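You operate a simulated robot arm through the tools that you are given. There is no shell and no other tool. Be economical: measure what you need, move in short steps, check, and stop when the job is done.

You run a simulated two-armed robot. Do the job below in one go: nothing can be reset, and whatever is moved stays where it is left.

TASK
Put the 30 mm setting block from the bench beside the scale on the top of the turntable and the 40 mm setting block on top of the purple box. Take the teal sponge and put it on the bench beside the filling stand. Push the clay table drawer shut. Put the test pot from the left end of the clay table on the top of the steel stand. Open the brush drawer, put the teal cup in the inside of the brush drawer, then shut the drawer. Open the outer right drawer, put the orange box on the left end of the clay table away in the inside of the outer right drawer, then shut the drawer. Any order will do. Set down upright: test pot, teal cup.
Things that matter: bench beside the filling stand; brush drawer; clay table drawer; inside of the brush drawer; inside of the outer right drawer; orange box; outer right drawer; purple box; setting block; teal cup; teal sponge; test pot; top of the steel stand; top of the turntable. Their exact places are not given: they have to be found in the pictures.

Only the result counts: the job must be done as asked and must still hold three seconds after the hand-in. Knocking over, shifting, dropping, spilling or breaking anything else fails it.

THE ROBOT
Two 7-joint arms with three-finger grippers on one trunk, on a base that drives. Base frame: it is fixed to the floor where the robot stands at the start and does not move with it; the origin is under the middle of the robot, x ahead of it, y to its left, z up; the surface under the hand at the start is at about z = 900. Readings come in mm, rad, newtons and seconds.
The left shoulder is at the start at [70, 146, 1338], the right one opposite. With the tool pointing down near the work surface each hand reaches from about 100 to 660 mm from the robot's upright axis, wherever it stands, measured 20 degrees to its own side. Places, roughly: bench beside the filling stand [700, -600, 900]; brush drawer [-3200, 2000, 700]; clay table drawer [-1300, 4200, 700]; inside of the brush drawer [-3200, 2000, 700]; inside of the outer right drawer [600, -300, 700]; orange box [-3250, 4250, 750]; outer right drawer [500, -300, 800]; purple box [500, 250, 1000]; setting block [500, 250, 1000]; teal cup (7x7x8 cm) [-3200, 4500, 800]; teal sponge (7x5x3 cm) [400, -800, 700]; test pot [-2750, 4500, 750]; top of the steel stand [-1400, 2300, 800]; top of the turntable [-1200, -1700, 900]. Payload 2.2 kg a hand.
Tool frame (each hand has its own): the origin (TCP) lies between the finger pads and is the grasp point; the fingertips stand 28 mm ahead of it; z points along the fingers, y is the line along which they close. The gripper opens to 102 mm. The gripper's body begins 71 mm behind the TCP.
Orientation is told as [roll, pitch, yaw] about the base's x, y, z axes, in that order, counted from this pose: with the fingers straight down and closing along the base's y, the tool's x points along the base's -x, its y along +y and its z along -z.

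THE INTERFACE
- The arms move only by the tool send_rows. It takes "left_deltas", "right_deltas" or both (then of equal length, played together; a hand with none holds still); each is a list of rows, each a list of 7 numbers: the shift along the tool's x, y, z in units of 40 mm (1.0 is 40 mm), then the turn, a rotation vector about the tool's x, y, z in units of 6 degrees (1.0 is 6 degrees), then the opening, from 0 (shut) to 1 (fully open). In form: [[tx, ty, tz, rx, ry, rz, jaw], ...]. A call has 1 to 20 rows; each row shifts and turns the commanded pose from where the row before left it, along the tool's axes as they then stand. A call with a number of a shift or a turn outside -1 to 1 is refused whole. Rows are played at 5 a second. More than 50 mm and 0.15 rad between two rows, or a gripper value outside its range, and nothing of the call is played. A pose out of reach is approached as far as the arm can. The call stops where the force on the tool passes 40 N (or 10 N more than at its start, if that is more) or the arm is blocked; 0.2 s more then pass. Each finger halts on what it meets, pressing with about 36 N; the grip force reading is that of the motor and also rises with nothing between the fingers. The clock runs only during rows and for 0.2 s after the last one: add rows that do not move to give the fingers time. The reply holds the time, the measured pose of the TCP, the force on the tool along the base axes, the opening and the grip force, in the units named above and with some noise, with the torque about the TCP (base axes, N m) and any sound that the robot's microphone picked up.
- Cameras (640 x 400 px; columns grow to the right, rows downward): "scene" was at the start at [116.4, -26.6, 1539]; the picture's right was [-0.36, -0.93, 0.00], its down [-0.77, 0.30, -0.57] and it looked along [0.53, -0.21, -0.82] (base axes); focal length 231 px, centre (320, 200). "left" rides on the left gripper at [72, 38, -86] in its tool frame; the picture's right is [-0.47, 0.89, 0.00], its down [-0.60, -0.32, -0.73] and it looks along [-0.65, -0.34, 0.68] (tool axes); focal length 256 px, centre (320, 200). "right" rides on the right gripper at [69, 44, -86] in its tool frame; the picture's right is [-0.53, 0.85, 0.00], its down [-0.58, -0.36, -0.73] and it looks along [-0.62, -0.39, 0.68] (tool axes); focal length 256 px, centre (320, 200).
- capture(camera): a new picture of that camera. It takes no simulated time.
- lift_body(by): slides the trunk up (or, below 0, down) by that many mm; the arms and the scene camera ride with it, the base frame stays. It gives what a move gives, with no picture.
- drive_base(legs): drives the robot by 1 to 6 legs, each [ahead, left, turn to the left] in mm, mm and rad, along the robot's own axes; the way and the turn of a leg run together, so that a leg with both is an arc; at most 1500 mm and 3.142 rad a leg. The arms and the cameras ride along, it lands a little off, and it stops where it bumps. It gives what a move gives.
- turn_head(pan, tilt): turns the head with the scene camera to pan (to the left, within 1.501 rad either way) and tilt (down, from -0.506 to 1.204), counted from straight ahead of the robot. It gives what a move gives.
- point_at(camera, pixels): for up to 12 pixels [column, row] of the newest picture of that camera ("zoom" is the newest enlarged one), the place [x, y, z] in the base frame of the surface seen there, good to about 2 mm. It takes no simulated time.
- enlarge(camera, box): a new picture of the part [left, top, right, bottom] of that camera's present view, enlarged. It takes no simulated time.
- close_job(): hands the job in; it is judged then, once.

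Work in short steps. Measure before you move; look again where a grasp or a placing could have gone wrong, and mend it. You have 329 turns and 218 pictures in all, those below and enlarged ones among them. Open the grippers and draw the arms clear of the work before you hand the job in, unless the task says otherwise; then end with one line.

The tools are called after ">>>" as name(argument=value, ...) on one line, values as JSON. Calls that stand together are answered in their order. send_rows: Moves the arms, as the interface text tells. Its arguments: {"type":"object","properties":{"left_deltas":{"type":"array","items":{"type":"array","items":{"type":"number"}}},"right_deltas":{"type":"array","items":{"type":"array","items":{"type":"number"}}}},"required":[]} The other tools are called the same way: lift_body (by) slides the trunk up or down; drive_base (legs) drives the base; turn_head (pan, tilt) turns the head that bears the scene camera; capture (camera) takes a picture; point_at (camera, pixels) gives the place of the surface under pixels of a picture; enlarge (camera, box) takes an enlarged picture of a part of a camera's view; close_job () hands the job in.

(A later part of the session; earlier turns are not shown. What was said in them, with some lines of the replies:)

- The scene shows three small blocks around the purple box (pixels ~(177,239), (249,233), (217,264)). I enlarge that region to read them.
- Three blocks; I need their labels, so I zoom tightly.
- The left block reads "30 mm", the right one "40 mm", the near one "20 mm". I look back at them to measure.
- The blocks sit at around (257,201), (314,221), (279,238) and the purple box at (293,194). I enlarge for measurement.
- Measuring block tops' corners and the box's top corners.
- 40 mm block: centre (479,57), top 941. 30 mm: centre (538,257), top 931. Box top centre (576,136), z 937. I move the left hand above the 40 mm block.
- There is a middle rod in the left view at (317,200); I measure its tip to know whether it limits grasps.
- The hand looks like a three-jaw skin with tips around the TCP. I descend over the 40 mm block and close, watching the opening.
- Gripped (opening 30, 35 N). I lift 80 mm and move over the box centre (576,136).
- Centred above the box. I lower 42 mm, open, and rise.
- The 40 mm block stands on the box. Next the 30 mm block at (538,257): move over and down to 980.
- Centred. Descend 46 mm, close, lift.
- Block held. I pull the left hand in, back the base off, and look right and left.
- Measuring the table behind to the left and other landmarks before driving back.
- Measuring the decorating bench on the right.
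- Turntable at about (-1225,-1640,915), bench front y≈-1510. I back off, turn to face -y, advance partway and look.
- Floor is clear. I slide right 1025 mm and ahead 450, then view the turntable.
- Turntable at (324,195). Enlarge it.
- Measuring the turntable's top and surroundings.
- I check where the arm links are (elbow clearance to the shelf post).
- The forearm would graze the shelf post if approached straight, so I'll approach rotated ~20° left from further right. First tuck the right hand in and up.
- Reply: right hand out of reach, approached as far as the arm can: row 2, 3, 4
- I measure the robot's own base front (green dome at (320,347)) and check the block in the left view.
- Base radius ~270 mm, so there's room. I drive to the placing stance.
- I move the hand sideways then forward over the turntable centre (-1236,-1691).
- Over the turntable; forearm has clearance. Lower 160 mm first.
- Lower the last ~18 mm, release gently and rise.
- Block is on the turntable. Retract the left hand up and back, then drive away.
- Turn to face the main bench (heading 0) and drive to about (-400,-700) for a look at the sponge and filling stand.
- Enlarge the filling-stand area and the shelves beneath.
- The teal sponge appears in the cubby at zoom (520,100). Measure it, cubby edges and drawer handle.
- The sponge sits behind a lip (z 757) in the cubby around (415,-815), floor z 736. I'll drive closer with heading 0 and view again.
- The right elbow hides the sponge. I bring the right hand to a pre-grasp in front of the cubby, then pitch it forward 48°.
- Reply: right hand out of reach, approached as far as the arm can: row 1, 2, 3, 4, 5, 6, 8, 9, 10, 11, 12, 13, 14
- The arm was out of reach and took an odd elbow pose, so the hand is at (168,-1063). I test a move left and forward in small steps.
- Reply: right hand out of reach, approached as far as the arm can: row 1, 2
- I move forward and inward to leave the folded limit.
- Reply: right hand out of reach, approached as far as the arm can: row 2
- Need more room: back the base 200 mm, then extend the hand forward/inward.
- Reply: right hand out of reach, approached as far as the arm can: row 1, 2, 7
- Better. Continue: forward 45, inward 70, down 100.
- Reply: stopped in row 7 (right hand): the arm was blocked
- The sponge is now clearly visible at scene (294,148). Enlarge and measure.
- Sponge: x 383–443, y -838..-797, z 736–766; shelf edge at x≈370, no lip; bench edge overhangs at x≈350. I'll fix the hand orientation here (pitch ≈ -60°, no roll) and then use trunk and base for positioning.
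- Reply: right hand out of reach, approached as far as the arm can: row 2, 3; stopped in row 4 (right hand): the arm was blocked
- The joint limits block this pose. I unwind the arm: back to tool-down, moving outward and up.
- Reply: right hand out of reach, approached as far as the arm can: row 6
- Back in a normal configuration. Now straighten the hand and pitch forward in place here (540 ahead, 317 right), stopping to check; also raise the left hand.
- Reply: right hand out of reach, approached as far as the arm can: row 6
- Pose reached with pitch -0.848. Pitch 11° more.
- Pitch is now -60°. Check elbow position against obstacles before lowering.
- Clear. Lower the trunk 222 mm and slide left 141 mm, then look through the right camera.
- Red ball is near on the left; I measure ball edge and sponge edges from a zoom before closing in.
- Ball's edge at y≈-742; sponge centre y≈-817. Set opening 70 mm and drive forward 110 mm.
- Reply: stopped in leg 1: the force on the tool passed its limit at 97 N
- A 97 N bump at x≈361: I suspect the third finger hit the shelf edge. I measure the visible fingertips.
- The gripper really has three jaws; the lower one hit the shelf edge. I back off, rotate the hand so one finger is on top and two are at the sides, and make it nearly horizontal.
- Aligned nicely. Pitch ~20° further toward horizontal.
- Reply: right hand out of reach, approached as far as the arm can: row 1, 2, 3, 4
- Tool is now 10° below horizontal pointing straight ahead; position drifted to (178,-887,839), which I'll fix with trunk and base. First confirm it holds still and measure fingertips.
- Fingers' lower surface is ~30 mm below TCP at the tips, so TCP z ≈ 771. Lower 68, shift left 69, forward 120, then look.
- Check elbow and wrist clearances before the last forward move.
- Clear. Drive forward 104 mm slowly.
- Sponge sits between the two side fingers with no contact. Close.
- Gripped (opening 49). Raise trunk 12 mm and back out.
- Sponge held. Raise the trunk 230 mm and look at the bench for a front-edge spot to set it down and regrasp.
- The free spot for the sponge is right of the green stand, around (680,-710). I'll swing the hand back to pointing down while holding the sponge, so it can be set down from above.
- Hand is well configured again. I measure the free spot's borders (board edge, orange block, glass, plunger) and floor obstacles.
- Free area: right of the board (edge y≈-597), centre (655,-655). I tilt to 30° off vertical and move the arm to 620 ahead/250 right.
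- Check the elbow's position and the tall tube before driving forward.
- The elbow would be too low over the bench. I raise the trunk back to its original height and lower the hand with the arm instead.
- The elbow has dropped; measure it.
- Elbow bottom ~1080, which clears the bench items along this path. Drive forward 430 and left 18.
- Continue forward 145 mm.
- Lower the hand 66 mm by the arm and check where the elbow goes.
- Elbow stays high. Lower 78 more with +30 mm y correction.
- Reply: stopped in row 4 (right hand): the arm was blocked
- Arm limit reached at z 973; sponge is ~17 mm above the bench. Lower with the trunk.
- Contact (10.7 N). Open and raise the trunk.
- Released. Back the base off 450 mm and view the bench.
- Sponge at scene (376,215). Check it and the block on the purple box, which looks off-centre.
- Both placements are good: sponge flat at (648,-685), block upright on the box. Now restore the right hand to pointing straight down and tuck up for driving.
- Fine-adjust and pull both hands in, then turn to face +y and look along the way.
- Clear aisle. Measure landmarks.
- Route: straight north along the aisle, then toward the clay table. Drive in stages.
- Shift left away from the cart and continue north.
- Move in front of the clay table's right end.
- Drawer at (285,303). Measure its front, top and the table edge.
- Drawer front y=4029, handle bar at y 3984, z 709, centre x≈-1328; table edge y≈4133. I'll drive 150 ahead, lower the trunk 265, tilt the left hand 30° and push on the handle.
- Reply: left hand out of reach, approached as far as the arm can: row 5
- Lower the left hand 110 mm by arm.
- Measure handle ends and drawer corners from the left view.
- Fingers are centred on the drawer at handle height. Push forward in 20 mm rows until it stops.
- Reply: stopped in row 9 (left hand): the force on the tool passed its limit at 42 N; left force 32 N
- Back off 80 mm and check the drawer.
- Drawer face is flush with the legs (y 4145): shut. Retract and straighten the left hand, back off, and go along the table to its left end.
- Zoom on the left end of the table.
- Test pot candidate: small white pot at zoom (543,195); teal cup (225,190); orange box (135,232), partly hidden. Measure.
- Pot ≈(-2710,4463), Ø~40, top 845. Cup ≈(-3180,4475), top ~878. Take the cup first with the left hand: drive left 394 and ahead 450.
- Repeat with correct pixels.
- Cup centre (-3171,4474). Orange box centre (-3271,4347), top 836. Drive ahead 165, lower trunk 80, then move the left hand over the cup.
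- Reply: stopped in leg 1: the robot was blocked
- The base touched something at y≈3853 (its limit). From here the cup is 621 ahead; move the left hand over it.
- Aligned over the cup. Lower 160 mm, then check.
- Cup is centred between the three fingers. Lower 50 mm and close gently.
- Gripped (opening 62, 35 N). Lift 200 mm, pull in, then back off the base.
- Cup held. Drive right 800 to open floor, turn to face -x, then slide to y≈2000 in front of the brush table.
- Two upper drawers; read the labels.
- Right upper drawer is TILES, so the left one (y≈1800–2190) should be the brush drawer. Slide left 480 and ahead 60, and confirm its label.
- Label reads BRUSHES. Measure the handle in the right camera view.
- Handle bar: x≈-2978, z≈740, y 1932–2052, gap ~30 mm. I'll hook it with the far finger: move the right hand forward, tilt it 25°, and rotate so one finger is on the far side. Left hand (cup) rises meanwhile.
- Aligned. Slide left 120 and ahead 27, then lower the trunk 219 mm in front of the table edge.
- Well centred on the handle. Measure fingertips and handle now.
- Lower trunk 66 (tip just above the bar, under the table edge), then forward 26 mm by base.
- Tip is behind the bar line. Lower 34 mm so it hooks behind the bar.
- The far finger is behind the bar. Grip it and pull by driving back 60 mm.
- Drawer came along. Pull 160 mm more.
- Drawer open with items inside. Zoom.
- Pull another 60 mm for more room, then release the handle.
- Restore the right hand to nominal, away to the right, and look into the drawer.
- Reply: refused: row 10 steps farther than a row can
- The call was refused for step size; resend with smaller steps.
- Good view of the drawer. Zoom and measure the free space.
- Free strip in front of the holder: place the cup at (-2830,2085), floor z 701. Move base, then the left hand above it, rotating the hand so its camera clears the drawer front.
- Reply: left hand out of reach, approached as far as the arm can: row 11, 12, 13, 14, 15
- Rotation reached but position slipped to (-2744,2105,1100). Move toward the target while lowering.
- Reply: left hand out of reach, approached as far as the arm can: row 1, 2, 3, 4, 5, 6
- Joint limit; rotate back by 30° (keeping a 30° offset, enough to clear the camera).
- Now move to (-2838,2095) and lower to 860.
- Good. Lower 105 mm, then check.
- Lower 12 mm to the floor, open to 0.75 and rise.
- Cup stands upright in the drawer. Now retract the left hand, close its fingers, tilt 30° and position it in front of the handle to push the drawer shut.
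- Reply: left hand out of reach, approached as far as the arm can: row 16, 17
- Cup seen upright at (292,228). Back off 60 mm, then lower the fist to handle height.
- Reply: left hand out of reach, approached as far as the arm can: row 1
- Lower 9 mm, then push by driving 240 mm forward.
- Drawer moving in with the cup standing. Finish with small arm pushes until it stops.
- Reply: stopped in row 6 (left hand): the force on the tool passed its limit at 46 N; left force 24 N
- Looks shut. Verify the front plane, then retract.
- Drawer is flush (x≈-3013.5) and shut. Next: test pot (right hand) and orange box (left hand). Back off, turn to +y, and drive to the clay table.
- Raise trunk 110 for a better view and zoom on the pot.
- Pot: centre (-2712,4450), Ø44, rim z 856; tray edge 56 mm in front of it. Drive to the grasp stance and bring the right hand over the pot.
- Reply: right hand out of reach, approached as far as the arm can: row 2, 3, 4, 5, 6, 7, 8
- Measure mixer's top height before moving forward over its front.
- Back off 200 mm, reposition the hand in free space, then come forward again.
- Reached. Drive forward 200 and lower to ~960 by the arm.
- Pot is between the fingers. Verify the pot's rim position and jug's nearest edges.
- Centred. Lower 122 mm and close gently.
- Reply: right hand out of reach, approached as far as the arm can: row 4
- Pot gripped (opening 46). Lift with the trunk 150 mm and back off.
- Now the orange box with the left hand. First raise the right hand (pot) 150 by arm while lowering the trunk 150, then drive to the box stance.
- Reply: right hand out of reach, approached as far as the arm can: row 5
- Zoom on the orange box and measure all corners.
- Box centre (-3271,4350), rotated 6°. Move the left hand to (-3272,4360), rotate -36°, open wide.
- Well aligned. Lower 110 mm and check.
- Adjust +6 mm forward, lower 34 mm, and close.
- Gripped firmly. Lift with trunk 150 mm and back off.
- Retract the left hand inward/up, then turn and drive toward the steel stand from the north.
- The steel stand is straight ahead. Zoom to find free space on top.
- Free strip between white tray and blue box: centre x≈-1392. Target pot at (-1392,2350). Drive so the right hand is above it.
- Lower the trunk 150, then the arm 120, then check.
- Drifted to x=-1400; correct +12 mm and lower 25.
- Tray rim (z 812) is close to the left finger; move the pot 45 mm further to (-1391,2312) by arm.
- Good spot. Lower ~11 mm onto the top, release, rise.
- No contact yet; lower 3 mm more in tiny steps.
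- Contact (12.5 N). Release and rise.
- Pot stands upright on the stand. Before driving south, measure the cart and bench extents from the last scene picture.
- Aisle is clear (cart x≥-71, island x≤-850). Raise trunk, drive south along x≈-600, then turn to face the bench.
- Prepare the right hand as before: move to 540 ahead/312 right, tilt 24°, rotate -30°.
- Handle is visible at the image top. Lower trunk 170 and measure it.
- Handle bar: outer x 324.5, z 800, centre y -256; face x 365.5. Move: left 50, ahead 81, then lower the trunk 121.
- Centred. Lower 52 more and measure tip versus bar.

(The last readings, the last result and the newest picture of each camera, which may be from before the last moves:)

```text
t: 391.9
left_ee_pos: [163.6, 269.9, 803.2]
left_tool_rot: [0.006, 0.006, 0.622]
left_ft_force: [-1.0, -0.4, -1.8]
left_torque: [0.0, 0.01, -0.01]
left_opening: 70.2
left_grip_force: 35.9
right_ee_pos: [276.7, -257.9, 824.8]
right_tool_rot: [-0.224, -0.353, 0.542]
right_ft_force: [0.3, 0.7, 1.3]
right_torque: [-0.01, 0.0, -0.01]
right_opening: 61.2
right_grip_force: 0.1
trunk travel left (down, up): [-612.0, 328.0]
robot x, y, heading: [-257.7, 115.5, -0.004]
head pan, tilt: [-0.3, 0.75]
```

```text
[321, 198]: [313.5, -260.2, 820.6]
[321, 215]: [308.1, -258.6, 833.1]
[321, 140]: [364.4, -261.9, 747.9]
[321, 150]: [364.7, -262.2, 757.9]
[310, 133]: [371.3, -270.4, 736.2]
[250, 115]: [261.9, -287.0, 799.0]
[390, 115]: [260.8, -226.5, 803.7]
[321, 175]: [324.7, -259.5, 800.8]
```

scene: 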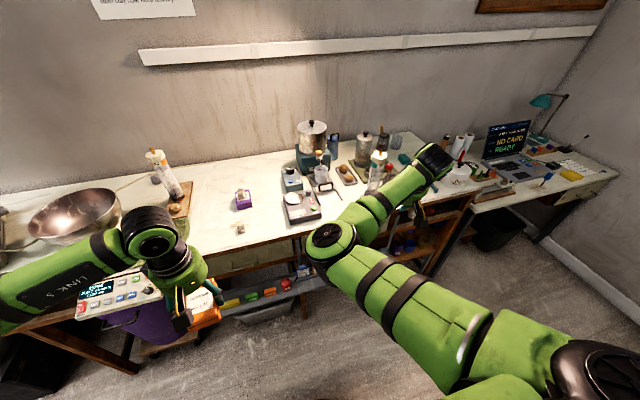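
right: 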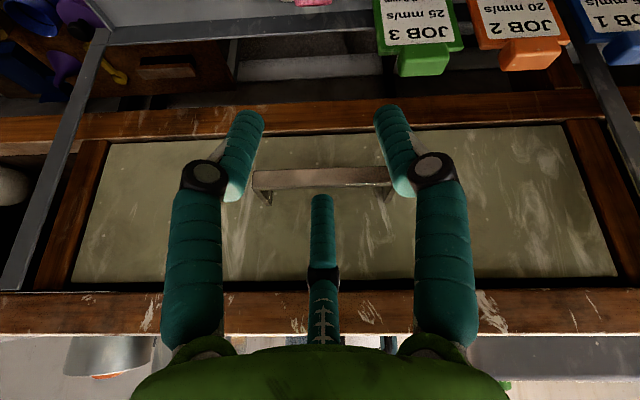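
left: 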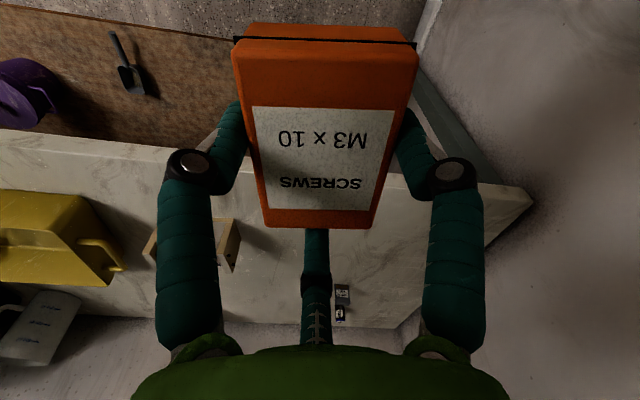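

>>> point_at(camera="right", pixels=[[340, 168], [340, 172], [340, 180], [340, 186], [340, 190], [265, 195], [385, 190]])

```text
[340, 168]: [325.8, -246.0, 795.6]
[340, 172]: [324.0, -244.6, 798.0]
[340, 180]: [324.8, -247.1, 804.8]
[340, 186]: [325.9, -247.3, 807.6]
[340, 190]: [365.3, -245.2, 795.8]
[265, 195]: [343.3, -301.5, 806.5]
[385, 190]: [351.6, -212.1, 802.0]
```

Bar spans z 795–808. Move the hand forward 30 mm, then lower 31 mm behind the bar.

>>> send_rows(right_deltas=[[-0.604, -0.35, 0.27, 0, 0, 0, 0.6], [0, 0, 0, 0, 0, 0, 0.6]])

>>> capture(camera="right")

>>> point_at(camera="right", pixels=[[321, 197], [321, 215], [310, 185], [321, 180]])

```text
t: 392.4
left_ee_pos: [164.3, 269.5, 803.0]
left_tool_rot: [0.005, 0.004, 0.618]
left_ft_force: [-0.7, 0.6, -1.5]
left_torque: [0.0, -0.02, 0.0]
left_opening: 70.2
left_grip_force: 36.3
right_ee_pos: [306.7, -258.3, 824.4]
right_tool_rot: [-0.222, -0.355, 0.541]
right_ft_force: [0.1, 0.7, 0.5]
right_torque: [0.0, 0.01, 0.03]
right_opening: 61.1
right_grip_force: 0.0
trunk travel left (down, up): [-612.0, 328.0]
robot x, y, heading: [-254.2, 113.6, 0.003]
head pan, tilt: [-0.3, 0.75]
```

```text
67 pictures are left
```

right: 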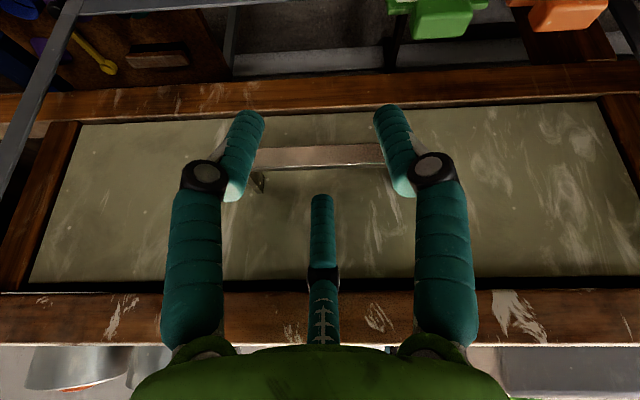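

```text
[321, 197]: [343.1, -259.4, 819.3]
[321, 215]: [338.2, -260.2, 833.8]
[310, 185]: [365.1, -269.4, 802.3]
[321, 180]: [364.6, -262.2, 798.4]
```

Tip is between bar and face. Lower 31 mm and close onto the bar.

>>> lift_body(by=-31)

>>> send_rows(right_deltas=[[0, 0, 0, 0, 0, 0, 0.45], [0, 0, 0, 0, 0, 0, 0.3], [0, 0, 0, 0, 0, 0, 0.15], [0, 0, 0, 0, 0, 0, 0.1]])

>>> capture(camera="right")

```text
t: 393.2
left_ee_pos: [165.4, 269.7, 771.5]
left_tool_rot: [0.004, 0.005, 0.62]
left_ft_force: [0.1, -0.4, -2.0]
left_torque: [-0.05, -0.04, -0.01]
left_opening: 70.3
left_grip_force: 35.6
right_ee_pos: [307.2, -259.3, 793.8]
right_tool_rot: [-0.222, -0.352, 0.54]
right_ft_force: [-0.6, 0.0, 0.7]
right_torque: [0.02, 0.0, 0.01]
right_opening: 61.1
right_grip_force: 0.2
trunk travel left (down, up): [-581.0, 359.0]
robot x, y, heading: [-248.6, 115.5, -0.001]
head pan, tilt: [-0.3, 0.75]
```

```text
t: 394.2
left_ee_pos: [163.4, 269.4, 771.4]
left_tool_rot: [0.004, 0.004, 0.618]
left_ft_force: [0.5, -0.8, -2.5]
left_torque: [-0.04, -0.05, 0.0]
left_opening: 70.0
left_grip_force: 36.4
right_ee_pos: [307.2, -258.7, 793.5]
right_tool_rot: [-0.222, -0.353, 0.541]
right_ft_force: [-1.3, -0.4, 2.9]
right_torque: [-0.05, 0.47, 0.48]
right_opening: 15.8
right_grip_force: 42.2
trunk travel left (down, up): [-581.0, 359.0]
robot x, y, heading: [-255.3, 113.2, 0.005]
head pan, tilt: [-0.3, 0.75]
```

```text
66 pictures are left
```

right: 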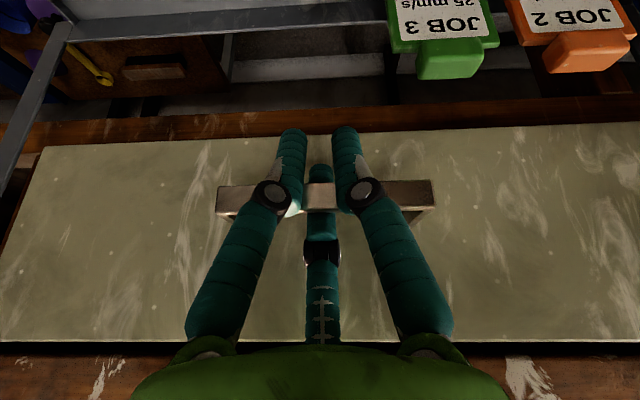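

Gripped. Pull 60 mm first.

>>> drive_base(legs=[[-60, 0, 0]])

>>> drive_base(legs=[[-170, 0, 0]])

>>> capture(camera="scene")

```text
t: 395.2
left_ee_pos: [104.4, 270.5, 770.9]
left_tool_rot: [0.005, 0.004, 0.621]
left_ft_force: [-0.1, 0.8, -1.7]
left_torque: [0.0, -0.05, 0.02]
left_opening: 70.5
left_grip_force: 36.3
right_ee_pos: [249.3, -258.8, 793.7]
right_tool_rot: [-0.222, -0.352, 0.543]
right_ft_force: [0.9, 1.7, -1.9]
right_torque: [-0.7, 0.53, 0.58]
right_opening: 15.9
right_grip_force: 41.6
trunk travel left (down, up): [-581.0, 359.0]
robot x, y, heading: [-313.0, 109.8, -0.001]
head pan, tilt: [-0.3, 0.75]
```

```text
t: 396.6
left_ee_pos: [-61.5, 269.5, 772.1]
left_tool_rot: [0.005, 0.006, 0.616]
left_ft_force: [0.2, -0.5, -2.2]
left_torque: [-0.02, -0.04, -0.02]
left_opening: 70.3
left_grip_force: 35.7
right_ee_pos: [82.2, -259.2, 794.5]
right_tool_rot: [-0.22, -0.353, 0.54]
right_ft_force: [1.3, 9.0, -2.4]
right_torque: [-0.44, 0.6, 0.71]
right_opening: 16.4
right_grip_force: 41.7
trunk travel left (down, up): [-581.0, 359.0]
robot x, y, heading: [-480.1, 114.7, -0.003]
head pan, tilt: [-0.3, 0.75]
```

```text
65 pictures are left
```

scene: 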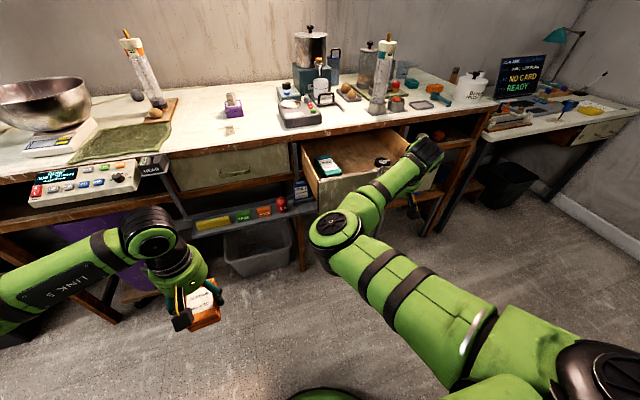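

Drawer is open ~225 mm. Release the handle, raise the trunk, and restore the right hand out of the way.

>>> send_rows(right_deltas=[[0, 0, 0, 0, 0, 0, 0.4], [0, 0, 0, 0, 0, 0, 0.6], [0, 0, 0, 0, 0, 0, 0.6]])

>>> lift_body(by=200)

>>> send_rows(right_deltas=[[0, 0, 0, 0, 0, 1, 0.6], [0, 0, 0, 0, 0, 1, 0.6], [0, 0, 0, 0, 0, 1, 0.6], [0, 0, 0, 0, 0, 1, 0.6], [0, 0, 0, 0, 0, 1, 0.6], [0, 0, 0, 0, 1, 0, 0.6], [0, 0, 0, 0, 1, 0, 0.6], [0, 0, 0, 0, 1, 0, 0.6], [0, 0, 0, 0, 1, 0, 0.6], [0.6, -0.5, -0.8, 0, 0, 0, 0.6], [0.6, -0.5, -0.8, 0, 0, 0, 0.6], [0.6, -0.5, -0.8, 0, 0, 0, 0.6], [0.8, -0.6, 0, 0, 0, 0, 0.6], [0.8, -0.6, 0, 0, 0, 0, 0.6]])

>>> turn_head(pan=-0.35, tilt=0.7)

>>> capture(camera="scene")

```text
t: 397.4
left_ee_pos: [-60.4, 268.1, 771.3]
left_tool_rot: [0.006, 0.006, 0.617]
left_ft_force: [0.0, -0.1, -2.1]
left_torque: [0.0, 0.0, 0.0]
left_opening: 70.1
left_grip_force: 35.9
right_ee_pos: [81.7, -258.8, 795.1]
right_tool_rot: [-0.22, -0.355, 0.54]
right_ft_force: [-0.7, 0.4, -0.5]
right_torque: [0.03, 0.0, -0.02]
right_opening: 60.6
right_grip_force: 0.1
trunk travel left (down, up): [-581.0, 359.0]
robot x, y, heading: [-476.5, 111.8, -0.007]
head pan, tilt: [-0.3, 0.75]
```

```text
t: 399.6
left_ee_pos: [-60.0, 268.1, 971.6]
left_tool_rot: [0.005, 0.006, 0.612]
left_ft_force: [-0.7, -0.1, -2.5]
left_torque: [-0.03, 0.0, 0.01]
left_opening: 70.3
left_grip_force: 35.8
right_ee_pos: [80.3, -258.1, 994.2]
right_tool_rot: [-0.22, -0.355, 0.538]
right_ft_force: [0.5, -0.3, 0.4]
right_torque: [0.04, 0.0, -0.03]
right_opening: 61.0
right_grip_force: 0.1
trunk travel left (down, up): [-781.0, 159.0]
robot x, y, heading: [-478.7, 115.6, -0.007]
head pan, tilt: [-0.3, 0.75]
```

```text
t: 402.6
left_ee_pos: [-60.6, 267.6, 972.5]
left_tool_rot: [0.007, 0.003, 0.614]
left_ft_force: [-0.4, -1.0, -1.3]
left_torque: [0.04, -0.02, -0.04]
left_opening: 70.0
left_grip_force: 36.4
right_ee_pos: [-56.1, -363.1, 1094.0]
right_tool_rot: [-0.003, 0.006, -0.026]
right_ft_force: [0.1, -0.1, 0.9]
right_torque: [-0.01, -0.02, -0.03]
right_opening: 61.0
right_grip_force: 0.1
trunk travel left (down, up): [-781.0, 159.0]
robot x, y, heading: [-476.7, 110.7, -0.007]
head pan, tilt: [-0.3, 0.75]
```

```text
t: 403.2
left_ee_pos: [-59.0, 268.7, 972.0]
left_tool_rot: [0.005, 0.005, 0.613]
left_ft_force: [0.3, -0.5, -1.6]
left_torque: [0.0, -0.04, 0.0]
left_opening: 69.9
left_grip_force: 36.5
right_ee_pos: [-55.0, -360.8, 1094.2]
right_tool_rot: [-0.002, 0.006, -0.024]
right_ft_force: [0.2, 0.9, -1.1]
right_torque: [0.02, -0.02, -0.02]
right_opening: 61.3
right_grip_force: 0.0
trunk travel left (down, up): [-781.0, 159.0]
robot x, y, heading: [-481.2, 115.6, -0.009]
head pan, tilt: [-0.351, 0.7]
```

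```text
64 pictures are left
```

scene: 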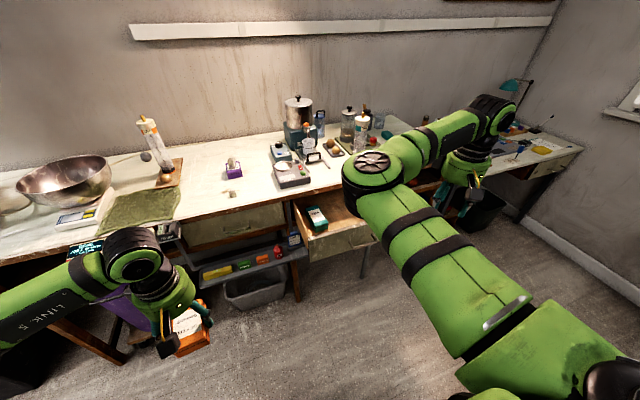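

Slide right 450 so the drawer is in front, and look inside.

>>> drive_base(legs=[[0, -450, 0.009]])

>>> turn_head(pan=0.0, tilt=0.75)

>>> capture(camera="scene")

>>> enlarge(camera="scene", box=[230, 190, 400, 300])

```text
t: 405.9
left_ee_pos: [-61.8, -160.1, 971.4]
left_tool_rot: [0.006, 0.005, 0.635]
left_ft_force: [0.1, -0.4, -1.8]
left_torque: [-0.04, -0.05, 0.03]
left_opening: 70.3
left_grip_force: 36.0
right_ee_pos: [-44.1, -791.2, 1095.1]
right_tool_rot: [-0.005, 0.005, -0.006]
right_ft_force: [0.3, 0.1, -0.1]
right_torque: [0.02, 0.0, -0.01]
right_opening: 61.2
right_grip_force: 0.0
trunk travel left (down, up): [-781.0, 159.0]
robot x, y, heading: [-478.7, -323.8, 0.01]
head pan, tilt: [-0.351, 0.7]
```

```text
t: 406.7
left_ee_pos: [-60.9, -162.7, 971.6]
left_tool_rot: [0.007, 0.005, 0.636]
left_ft_force: [-0.3, -0.1, -2.5]
left_torque: [0.02, 0.0, -0.03]
left_opening: 70.1
left_grip_force: 36.0
right_ee_pos: [-43.3, -792.5, 1094.8]
right_tool_rot: [-0.004, 0.005, -0.007]
right_ft_force: [0.2, -0.4, -0.2]
right_torque: [0.01, 0.0, -0.03]
right_opening: 61.4
right_grip_force: 0.1
trunk travel left (down, up): [-781.0, 159.0]
robot x, y, heading: [-476.4, -327.3, 0.009]
head pan, tilt: [0.0, 0.75]
```

```text
63 pictures are left
```

scene: 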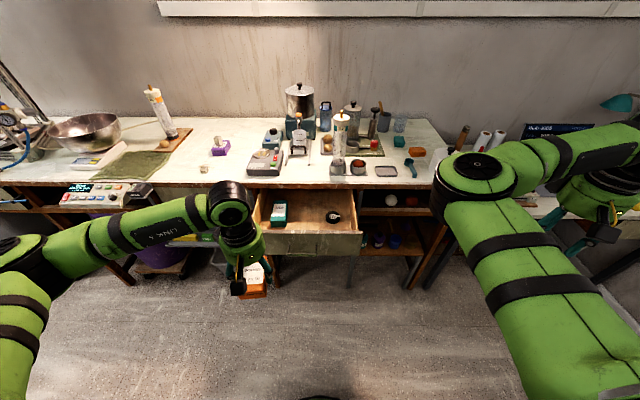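

```text
3.64 times, centred on (315, 245) of scene
```

zoom: 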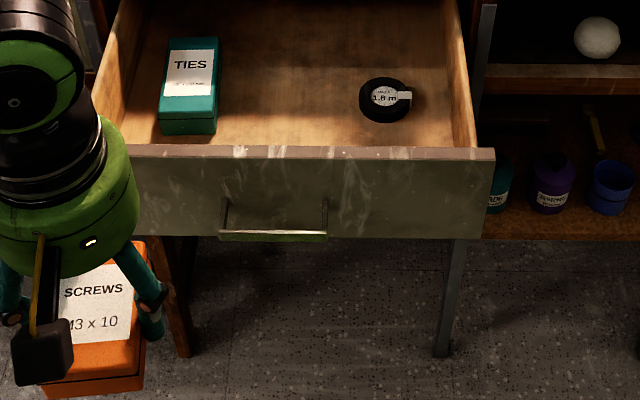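

Inside: TIES box at left, tape at right; free middle. Measure.

>>> point_at(camera="zoom", pixels=[[215, 130], [218, 45], [360, 100], [290, 60], [290, 135], [290, 150], [290, 20], [390, 80], [445, 60], [120, 100], [440, 130], [270, 200]])

```text
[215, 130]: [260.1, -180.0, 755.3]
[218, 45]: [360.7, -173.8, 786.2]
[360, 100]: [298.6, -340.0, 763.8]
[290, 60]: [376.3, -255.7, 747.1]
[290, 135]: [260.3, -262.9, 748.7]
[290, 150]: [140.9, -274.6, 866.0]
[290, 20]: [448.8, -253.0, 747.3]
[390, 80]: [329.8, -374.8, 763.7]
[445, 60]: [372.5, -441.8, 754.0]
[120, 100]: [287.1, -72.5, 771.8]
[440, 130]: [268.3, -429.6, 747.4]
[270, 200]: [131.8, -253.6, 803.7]
```

Free middle: target TCP (275,-258), drawer floor 747.5. Drive ahead 231/right 96, extend the arm 105.

>>> drive_base(legs=[[231, -96, -0.009]])

>>> send_rows(left_deltas=[[-0.71, -0.513, 0, 0, 0, 0, 0.3], [-0.71, -0.513, 0, 0, 0, 0, 0.3], [-0.71, -0.513, 0, 0, 0, 0, 0.3], [0, 0, 0, 0, 0, 0, 0.3]])

>>> capture(camera="left")

>>> capture(camera="scene")

```text
t: 408.6
left_ee_pos: [171.0, -251.9, 973.1]
left_tool_rot: [0.005, 0.003, 0.638]
left_ft_force: [0.2, -0.9, -2.7]
left_torque: [0.02, -0.02, 0.02]
left_opening: 70.1
left_grip_force: 35.6
right_ee_pos: [188.3, -879.8, 1094.3]
right_tool_rot: [-0.003, 0.003, -0.003]
right_ft_force: [-0.2, -0.3, -0.4]
right_torque: [-0.01, -0.04, -0.01]
right_opening: 61.4
right_grip_force: 0.0
trunk travel left (down, up): [-781.0, 159.0]
robot x, y, heading: [-241.9, -418.4, 0.02]
head pan, tilt: [0.0, 0.75]
```

```text
t: 409.6
left_ee_pos: [277.1, -252.0, 970.3]
left_tool_rot: [0.005, 0.004, 0.639]
left_ft_force: [-0.4, 0.0, -1.6]
left_torque: [0.01, -0.07, 0.03]
left_opening: 70.3
left_grip_force: 35.9
right_ee_pos: [189.9, -881.3, 1095.1]
right_tool_rot: [-0.003, 0.002, -0.001]
right_ft_force: [1.1, 0.1, -0.9]
right_torque: [-0.04, -0.05, -0.02]
right_opening: 61.0
right_grip_force: 0.0
trunk travel left (down, up): [-781.0, 159.0]
robot x, y, heading: [-244.6, -415.6, 0.023]
head pan, tilt: [0.0, 0.75]
```

```text
61 pictures are left
```

left: 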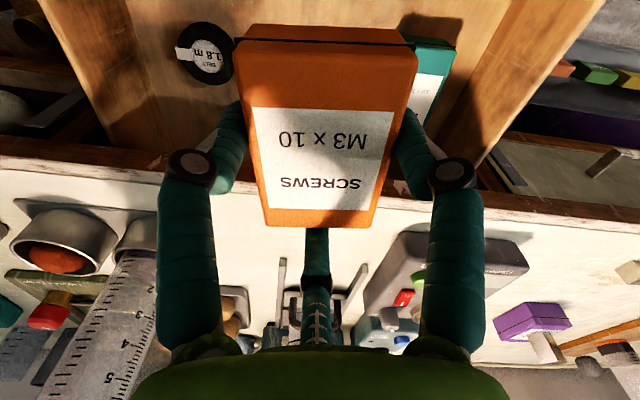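

```text
60 pictures are left
```

scene: 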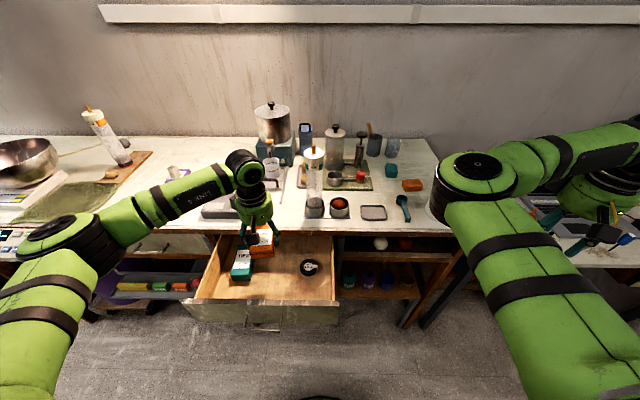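

Lower trunk 90, shift right 6 mm, and check with the left camera.

>>> lift_body(by=-90)

>>> send_rows(left_deltas=[[0.09, -0.12, 0.6, 0, 0, 0, 0.3], [0, 0, 0.6, 0, 0, 0, 0.3], [0, 0, 0, 0, 0, 0, 0.3]])

>>> capture(camera="left")

>>> capture(camera="scene")

```text
t: 410.8
left_ee_pos: [277.3, -252.8, 879.9]
left_tool_rot: [0.006, 0.005, 0.637]
left_ft_force: [-0.6, 0.3, -1.4]
left_torque: [-0.02, 0.0, 0.02]
left_opening: 70.3
left_grip_force: 36.0
right_ee_pos: [192.0, -881.2, 1004.2]
right_tool_rot: [-0.004, 0.005, -0.002]
right_ft_force: [1.0, 0.1, 0.8]
right_torque: [-0.01, -0.01, 0.01]
right_opening: 61.1
right_grip_force: 0.0
trunk travel left (down, up): [-691.0, 249.0]
robot x, y, heading: [-243.3, -416.9, 0.015]
head pan, tilt: [0.0, 0.75]
```

```text
t: 411.6
left_ee_pos: [277.8, -257.8, 831.0]
left_tool_rot: [0.007, 0.005, 0.637]
left_ft_force: [0.2, 1.0, -1.7]
left_torque: [-0.02, -0.02, 0.01]
left_opening: 70.0
left_grip_force: 35.9
right_ee_pos: [190.8, -882.0, 1003.0]
right_tool_rot: [-0.005, 0.006, -0.004]
right_ft_force: [0.3, -0.3, 0.3]
right_torque: [0.01, -0.03, -0.01]
right_opening: 61.4
right_grip_force: 0.1
trunk travel left (down, up): [-691.0, 249.0]
robot x, y, heading: [-240.8, -413.8, 0.016]
head pan, tilt: [0.0, 0.75]
```

```text
59 pictures are left
```

left: 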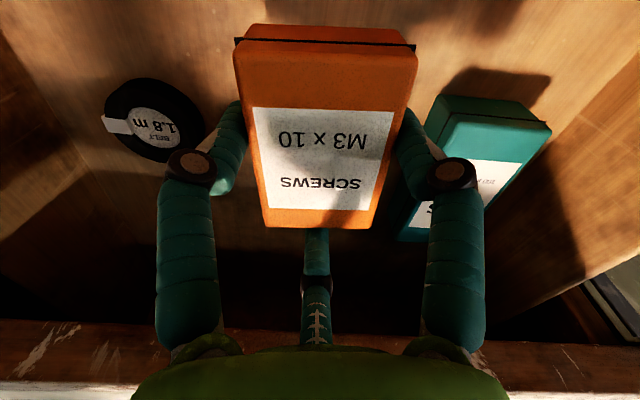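

```text
58 pictures are left
```

scene: 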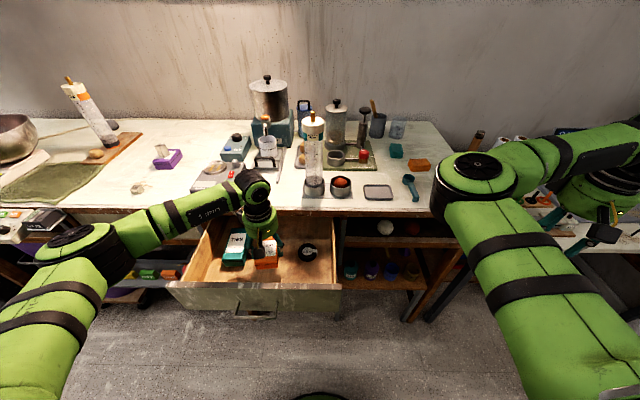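

Check clearances to the TIES box and tape.

>>> point_at(camera="left", pixels=[[440, 100], [430, 130], [398, 236], [412, 112], [405, 115], [205, 120], [195, 130], [245, 110], [455, 200]])

```text
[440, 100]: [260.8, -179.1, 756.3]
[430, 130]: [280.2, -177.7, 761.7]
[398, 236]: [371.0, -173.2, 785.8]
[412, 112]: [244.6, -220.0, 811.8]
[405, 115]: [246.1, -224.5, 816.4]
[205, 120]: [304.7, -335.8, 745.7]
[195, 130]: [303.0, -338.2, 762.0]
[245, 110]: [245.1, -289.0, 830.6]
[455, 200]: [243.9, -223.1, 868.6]
```

Clearances ≥30 mm. Lower 46 mm, then feel for contact.

>>> send_rows(left_deltas=[[0, 0, 0.6, 0, 0, 0, 0.3], [0, 0, 0.55, 0, 0, 0, 0.3], [0, 0, 0.06, 0, 0, 0, 0.3], [0, 0, 0.06, 0, 0, 0, 0.3], [0, 0, 0, 0, 0, 0, 0.3]])

```text
t: 412.8
left_ee_pos: [277.5, -257.5, 780.9]
left_tool_rot: [0.004, 0.004, 0.637]
left_ft_force: [0.3, -0.4, -0.3]
left_torque: [-0.03, -0.04, 0.0]
left_opening: 70.3
left_grip_force: 36.1
right_ee_pos: [191.1, -882.2, 1003.8]
right_tool_rot: [-0.002, 0.005, 0.0]
right_ft_force: [-0.3, -0.4, 0.7]
right_torque: [0.0, 0.01, -0.02]
right_opening: 61.1
right_grip_force: 0.0
trunk travel left (down, up): [-691.0, 249.0]
robot x, y, heading: [-243.4, -417.6, 0.016]
head pan, tilt: [0.0, 0.75]
```

Weight is off the hand (touching). Open and rise.

>>> send_rows(left_deltas=[[0, 0, 0.03, 0, 0, 0, 0.3], [0, 0, 0, 0, 0, 0, 0.75], [0, 0, 0, 0, 0, 0, 0.85], [0, 0, 0, 0, 0, 0, 0.85], [0, 0, -0.4, 0, 0, 0, 0.85], [0, 0, -0.8, 0, 0, 0, 0.85], [0, 0, -0.8, 0, 0, 0, 0.85], [0, 0, -0.8, 0, 0, 0, 0.85], [0, 0, -0.8, 0, 0, 0, 0.85]])

>>> capture(camera="left")

```text
t: 414.8
left_ee_pos: [277.9, -260.1, 926.3]
left_tool_rot: [0.007, 0.005, 0.636]
left_ft_force: [0.1, -0.4, 0.9]
left_torque: [-0.02, 0.01, 0.04]
left_opening: 86.9
left_grip_force: 0.0
right_ee_pos: [190.4, -882.3, 1002.1]
right_tool_rot: [-0.004, 0.003, -0.002]
right_ft_force: [-0.9, 0.1, -0.6]
right_torque: [0.0, -0.01, 0.02]
right_opening: 61.4
right_grip_force: 0.0
trunk travel left (down, up): [-691.0, 249.0]
robot x, y, heading: [-244.2, -412.9, 0.016]
head pan, tilt: [0.0, 0.75]
```

```text
57 pictures are left
```

left: 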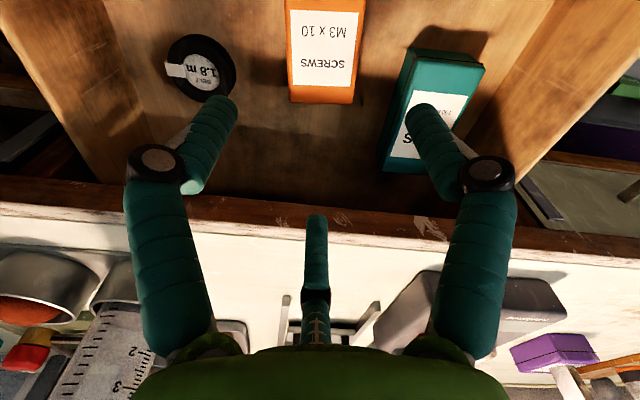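

Box rests in the drawer. Now raise, unrotate, close the fist, and move back in front of the handle.

>>> send_rows(left_deltas=[[0, 0, -0.9, 0, 0, 0, 0.85], [0, 0, -0.9, 0, 0, 0, 0.6], [0, 0, 0, 0, 0, 1, 0.3], [0, 0, 0, 0, 0, 1, 0], [0, 0, 0, 0, 0, 1, 0], [0, 0, 0, 0, 0, 1, 0], [0, 0, 0, 0, 0, 1, 0], [0, 0, 0, 0, 0, 0.95, 0], [0.9, 0, 0, 0, 0, 0, 0], [0.9, 0, 0, 0, 0, 0, 0]])

>>> drive_base(legs=[[-195, 0, 0]])

>>> send_rows(left_deltas=[[0, 0, 0, 0, -1, 0, 0], [0, 0, 0, 0, -1, 0, 0], [0, 0, 0, 0, -1, 0, 0], [0, 0, 0, 0, -1, 0, 0], [0, 0, 0, 0, -1, 0, 0], [0, 0, 0, 0, 0, 0, 0]])

>>> capture(camera="scene")

```text
t: 417.0
left_ee_pos: [205.5, -260.0, 1000.2]
left_tool_rot: [0.0, 0.007, 0.013]
left_ft_force: [-0.4, -0.5, -0.3]
left_torque: [0.0, 0.04, -0.02]
left_opening: 1.9
left_grip_force: 30.8
right_ee_pos: [189.7, -881.7, 1004.7]
right_tool_rot: [-0.002, 0.003, 0.0]
right_ft_force: [0.2, -0.2, -0.3]
right_torque: [0.01, 0.02, 0.02]
right_opening: 61.3
right_grip_force: 0.1
trunk travel left (down, up): [-691.0, 249.0]
robot x, y, heading: [-243.2, -412.9, 0.014]
head pan, tilt: [0.0, 0.75]
```

```text
t: 418.6
left_ee_pos: [5.9, -263.3, 998.7]
left_tool_rot: [0.002, 0.009, 0.013]
left_ft_force: [0.1, -0.3, 0.1]
left_torque: [0.01, -0.02, 0.04]
left_opening: 2.1
left_grip_force: 31.6
right_ee_pos: [-8.6, -885.1, 1003.7]
right_tool_rot: [-0.002, 0.006, -0.002]
right_ft_force: [-0.6, 0.2, 0.4]
right_torque: [-0.02, 0.04, -0.01]
right_opening: 61.0
right_grip_force: 0.0
trunk travel left (down, up): [-691.0, 249.0]
robot x, y, heading: [-444.2, -419.2, 0.017]
head pan, tilt: [0.0, 0.75]
```

```text
t: 420.0
left_ee_pos: [5.5, -262.1, 998.2]
left_tool_rot: [0.002, -0.517, 0.012]
left_ft_force: [0.2, -0.5, 0.5]
left_torque: [0.03, -0.02, 0.0]
left_opening: 2.1
left_grip_force: 31.8
right_ee_pos: [-10.3, -885.0, 1004.3]
right_tool_rot: [-0.003, 0.007, -0.001]
right_ft_force: [0.1, -0.2, -0.3]
right_torque: [0.03, -0.05, 0.0]
right_opening: 61.1
right_grip_force: 0.0
trunk travel left (down, up): [-691.0, 249.0]
robot x, y, heading: [-446.0, -417.3, 0.014]
head pan, tilt: [0.0, 0.75]
```

```text
56 pictures are left
```

scene: 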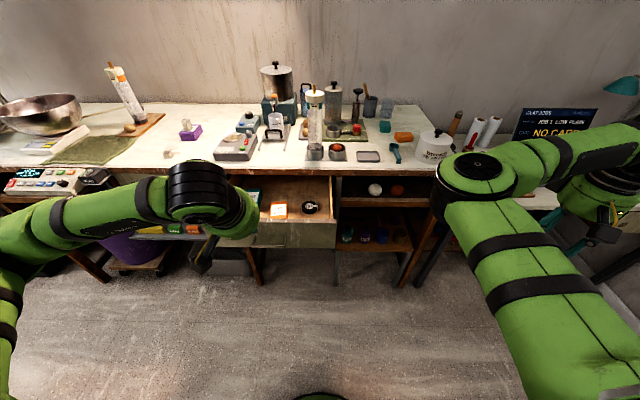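

Lower the fist 182 mm to handle height.

>>> send_rows(left_deltas=[[0.57, 0.05, 0.975, 0, 0, 0, 0], [0.57, 0.05, 0.975, 0, 0, 0, 0], [0.57, 0, 0.975, 0, 0, 0, 0], [0.57, 0, 0.975, 0, 0, 0, 0], [0, 0, 0, 0, 0, 0, 0]])

>>> capture(camera="left")

```text
t: 421.2
left_ee_pos: [1.3, -259.2, 818.9]
left_tool_rot: [0.0, -0.517, 0.012]
left_ft_force: [-0.3, 0.3, 0.1]
left_torque: [0.0, -0.03, -0.02]
left_opening: 1.8
left_grip_force: 31.5
right_ee_pos: [-9.1, -885.0, 1003.2]
right_tool_rot: [-0.003, 0.002, -0.001]
right_ft_force: [0.0, 1.0, -0.5]
right_torque: [0.0, -0.02, 0.0]
right_opening: 61.4
right_grip_force: 0.0
trunk travel left (down, up): [-691.0, 249.0]
robot x, y, heading: [-444.4, -420.2, 0.019]
head pan, tilt: [0.0, 0.75]
```

```text
55 pictures are left
```

left: 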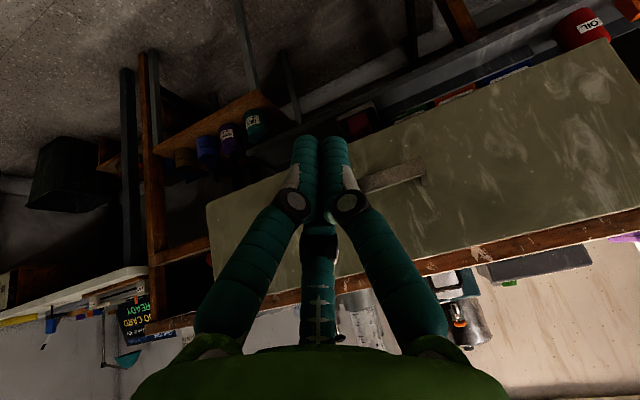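

Nearly there; lower 4 mm and push by driving 240 mm.

>>> send_rows(left_deltas=[[0.05, 0, 0.087, 0, 0, 0, 0], [0, 0, 0, 0, 0, 0, 0]])

>>> drive_base(legs=[[240, 0, 0]])

>>> capture(camera="scene")

```text
t: 421.8
left_ee_pos: [2.6, -257.9, 815.4]
left_tool_rot: [0.005, -0.516, 0.013]
left_ft_force: [-0.4, -0.2, -0.3]
left_torque: [-0.02, -0.02, -0.02]
left_opening: 2.1
left_grip_force: 31.6
right_ee_pos: [-9.6, -885.2, 1003.8]
right_tool_rot: [-0.004, 0.005, -0.003]
right_ft_force: [-0.1, 1.2, -0.1]
right_torque: [-0.02, 0.0, -0.01]
right_opening: 61.1
right_grip_force: 0.0
trunk travel left (down, up): [-691.0, 249.0]
robot x, y, heading: [-442.8, -421.1, 0.017]
head pan, tilt: [0.0, 0.75]
```

```text
t: 423.6
left_ee_pos: [247.7, -252.8, 816.2]
left_tool_rot: [0.004, -0.516, 0.014]
left_ft_force: [-0.1, -0.1, -0.7]
left_torque: [0.03, 0.03, -0.02]
left_opening: 2.2
left_grip_force: 31.4
right_ee_pos: [234.2, -880.9, 1004.4]
right_tool_rot: [-0.003, 0.003, -0.001]
right_ft_force: [-0.2, 0.7, -0.5]
right_torque: [-0.01, 0.03, -0.03]
right_opening: 61.2
right_grip_force: 0.0
trunk travel left (down, up): [-691.0, 249.0]
robot x, y, heading: [-199.4, -413.3, 0.017]
head pan, tilt: [0.0, 0.75]
```

```text
54 pictures are left
```

scene: 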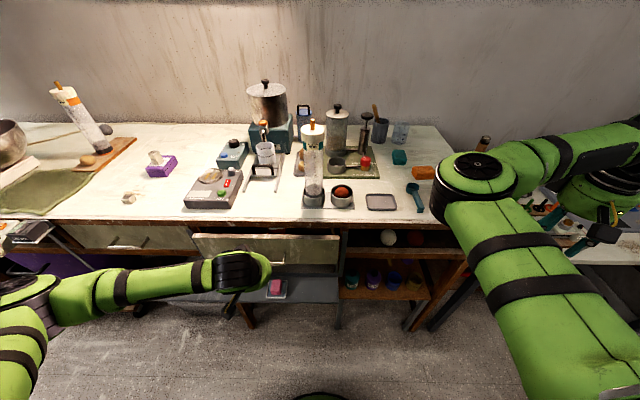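

Nearly shut. Finish with small arm pushes.

>>> send_rows(left_deltas=[[-0.433, 0, 0.25, 0, 0, 0, 0], [-0.433, 0, 0.25, 0, 0, 0, 0], [-0.433, 0, 0.25, 0, 0, 0, 0], [-0.433, 0, 0.25, 0, 0, 0, 0], [-0.433, 0, 0.25, 0, 0, 0, 0], [-0.433, 0, 0.25, 0, 0, 0, 0]])

>>> send_rows(left_deltas=[[0.8, 0, -0.46, 0, 0, 0, 0], [0.8, 0, -0.46, 0, 0, 0, 0], [0.8, 0, -0.46, 0, 0, 0, 0], [0.8, 0, -0.46, 0, 0, 0, 0.3], [0, 0, 0, 0, 0, 0, 0.5]])

>>> enlarge(camera="scene", box=[60, 200, 360, 320])

```text
t: 424.6
left_ee_pos: [301.2, -255.0, 808.4]
left_tool_rot: [0.002, -0.484, 0.008]
left_ft_force: [-16.3, -0.6, 1.0]
left_torque: [0.04, 0.69, -0.06]
left_opening: 2.0
left_grip_force: 31.6
right_ee_pos: [233.6, -880.2, 1004.6]
right_tool_rot: [-0.004, 0.0, 0.0]
right_ft_force: [-0.3, 0.0, 0.1]
right_torque: [-0.05, 0.07, -0.02]
right_opening: 61.1
right_grip_force: 0.0
trunk travel left (down, up): [-691.0, 249.0]
robot x, y, heading: [-200.6, -414.8, 0.017]
head pan, tilt: [0.0, 0.75]
stopped in row 4 (left hand): the force on the tool passed its limit at 46 N (the readings are from after the stop); the commanded pose is now the measured one
```

```text
t: 425.8
left_ee_pos: [158.4, -256.7, 807.7]
left_tool_rot: [0.004, -0.491, 0.009]
left_ft_force: [-0.3, 0.2, -0.9]
left_torque: [0.02, -0.01, 0.01]
left_opening: 50.9
left_grip_force: 0.1
right_ee_pos: [235.3, -880.4, 1003.9]
right_tool_rot: [-0.004, 0.004, -0.001]
right_ft_force: [0.3, 0.3, -0.5]
right_torque: [-0.01, -0.03, -0.02]
right_opening: 61.0
right_grip_force: 0.0
trunk travel left (down, up): [-691.0, 249.0]
robot x, y, heading: [-201.9, -415.4, 0.024]
head pan, tilt: [0.0, 0.75]
```

```text
2.13 times, centred on (210, 260) of scene
```

zoom: 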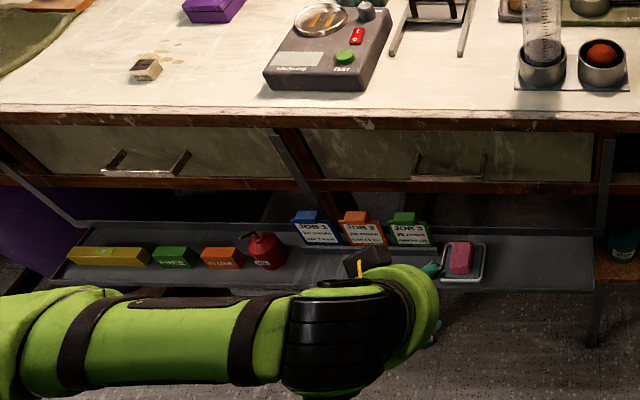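

>>> point_at(camera="zoom", pixels=[[380, 150], [540, 150], [330, 150], [450, 178], [200, 150], [100, 140]])

```text
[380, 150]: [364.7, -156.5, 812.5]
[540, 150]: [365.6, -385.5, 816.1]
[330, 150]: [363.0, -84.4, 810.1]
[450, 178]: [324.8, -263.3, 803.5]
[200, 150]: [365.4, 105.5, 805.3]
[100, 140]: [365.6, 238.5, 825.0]
```

Drawer face is back at x≈365: shut. Retract the left hand, back off, and take a final look.

>>> send_rows(left_deltas=[[0.3, 0, -0.9, 0, 0, 0, 0.5], [0, 0, -0.9, 0, 1, 0, 0.5], [0, 0, -0.9, 0, 1, 0, 0.5], [0, 0, -0.9, 0, 1, 0, 0.5], [0, 0, -0.9, 0, 1, 0, 0.5], [0, 0, -0.9, 0, 0.7, 0, 0.5], [0, 0, -0.9, 0, 0, 0, 0.5]])

>>> drive_base(legs=[[-250, 0, 0]])

>>> lift_body(by=150)

>>> turn_head(pan=0.1, tilt=0.65)

>>> capture(camera="scene")

>>> enlarge(camera="scene", box=[120, 100, 440, 300])

```text
t: 427.4
left_ee_pos: [119.0, -267.9, 1025.2]
left_tool_rot: [0.001, 0.004, 0.008]
left_ft_force: [-0.2, -0.5, -0.7]
left_torque: [-0.01, 0.0, 0.04]
left_opening: 51.3
left_grip_force: 0.0
left hand out of reach, approached as far as the arm can: row 1, 2, 3
right_ee_pos: [234.7, -881.3, 1003.5]
right_tool_rot: [-0.005, 0.005, 0.001]
right_ft_force: [1.0, -0.3, -1.1]
right_torque: [0.0, -0.01, -0.02]
right_opening: 61.2
right_grip_force: 0.0
trunk travel left (down, up): [-691.0, 249.0]
robot x, y, heading: [-196.7, -413.8, 0.023]
head pan, tilt: [0.0, 0.75]
```

```text
t: 429.2
left_ee_pos: [-125.4, -272.1, 1024.0]
left_tool_rot: [-0.001, 0.005, 0.008]
left_ft_force: [-0.4, 0.5, 0.2]
left_torque: [0.04, 0.01, 0.02]
left_opening: 51.2
left_grip_force: 0.2
right_ee_pos: [-11.6, -885.5, 1003.6]
right_tool_rot: [-0.004, 0.005, 0.0]
right_ft_force: [0.1, -0.3, -0.1]
right_torque: [0.0, -0.04, 0.0]
right_opening: 61.2
right_grip_force: 0.0
trunk travel left (down, up): [-691.0, 249.0]
robot x, y, heading: [-449.0, -419.5, 0.016]
head pan, tilt: [0.0, 0.75]
```

```text
t: 430.9
left_ee_pos: [-125.4, -272.2, 1174.8]
left_tool_rot: [0.002, 0.002, 0.008]
left_ft_force: [0.7, -0.2, -0.4]
left_torque: [-0.03, -0.04, -0.02]
left_opening: 51.0
left_grip_force: 0.1
right_ee_pos: [-10.6, -885.5, 1153.3]
right_tool_rot: [-0.004, 0.005, -0.002]
right_ft_force: [-1.0, -0.1, -0.1]
right_torque: [0.0, 0.04, 0.01]
right_opening: 61.1
right_grip_force: 0.1
trunk travel left (down, up): [-841.0, 99.0]
robot x, y, heading: [-444.0, -420.0, 0.017]
head pan, tilt: [0.0, 0.75]
```

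```text
t: 431.6
left_ee_pos: [-125.3, -271.3, 1175.2]
left_tool_rot: [0.002, 0.001, 0.009]
left_ft_force: [-0.5, 0.2, 0.0]
left_torque: [-0.04, -0.02, 0.0]
left_opening: 51.1
left_grip_force: 0.0
right_ee_pos: [-10.5, -885.7, 1153.8]
right_tool_rot: [-0.004, 0.005, -0.001]
right_ft_force: [0.0, -0.3, -0.2]
right_torque: [0.0, -0.05, 0.02]
right_opening: 61.2
right_grip_force: 0.1
trunk travel left (down, up): [-841.0, 99.0]
robot x, y, heading: [-446.0, -421.9, 0.018]
head pan, tilt: [0.099, 0.649]
```

```text
52 pictures are left
```

scene: 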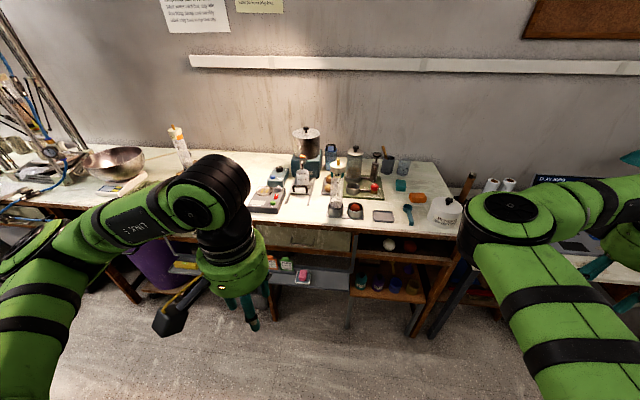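

```text
2.00 times, centred on (280, 200) of scene
```

zoom: 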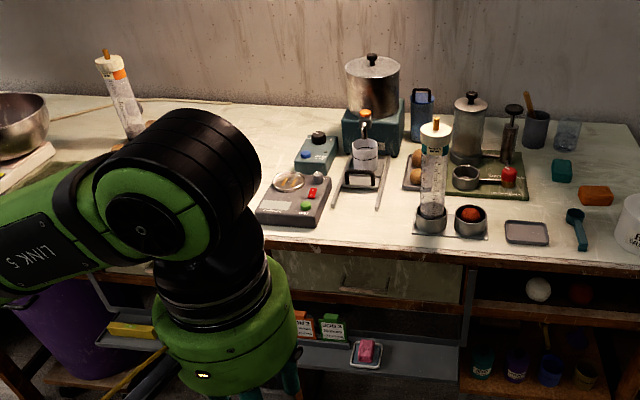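

The bench is in order and both drawers here are shut; the arms are clear and the grippers are open. Handing in.

>>> close_job()

```text
The job is handed in.
```

I did every step of the task and handed the job in: both blocks, the sponge, the test pot, the teal cup and the orange box are in their places, and all three drawers are shut.
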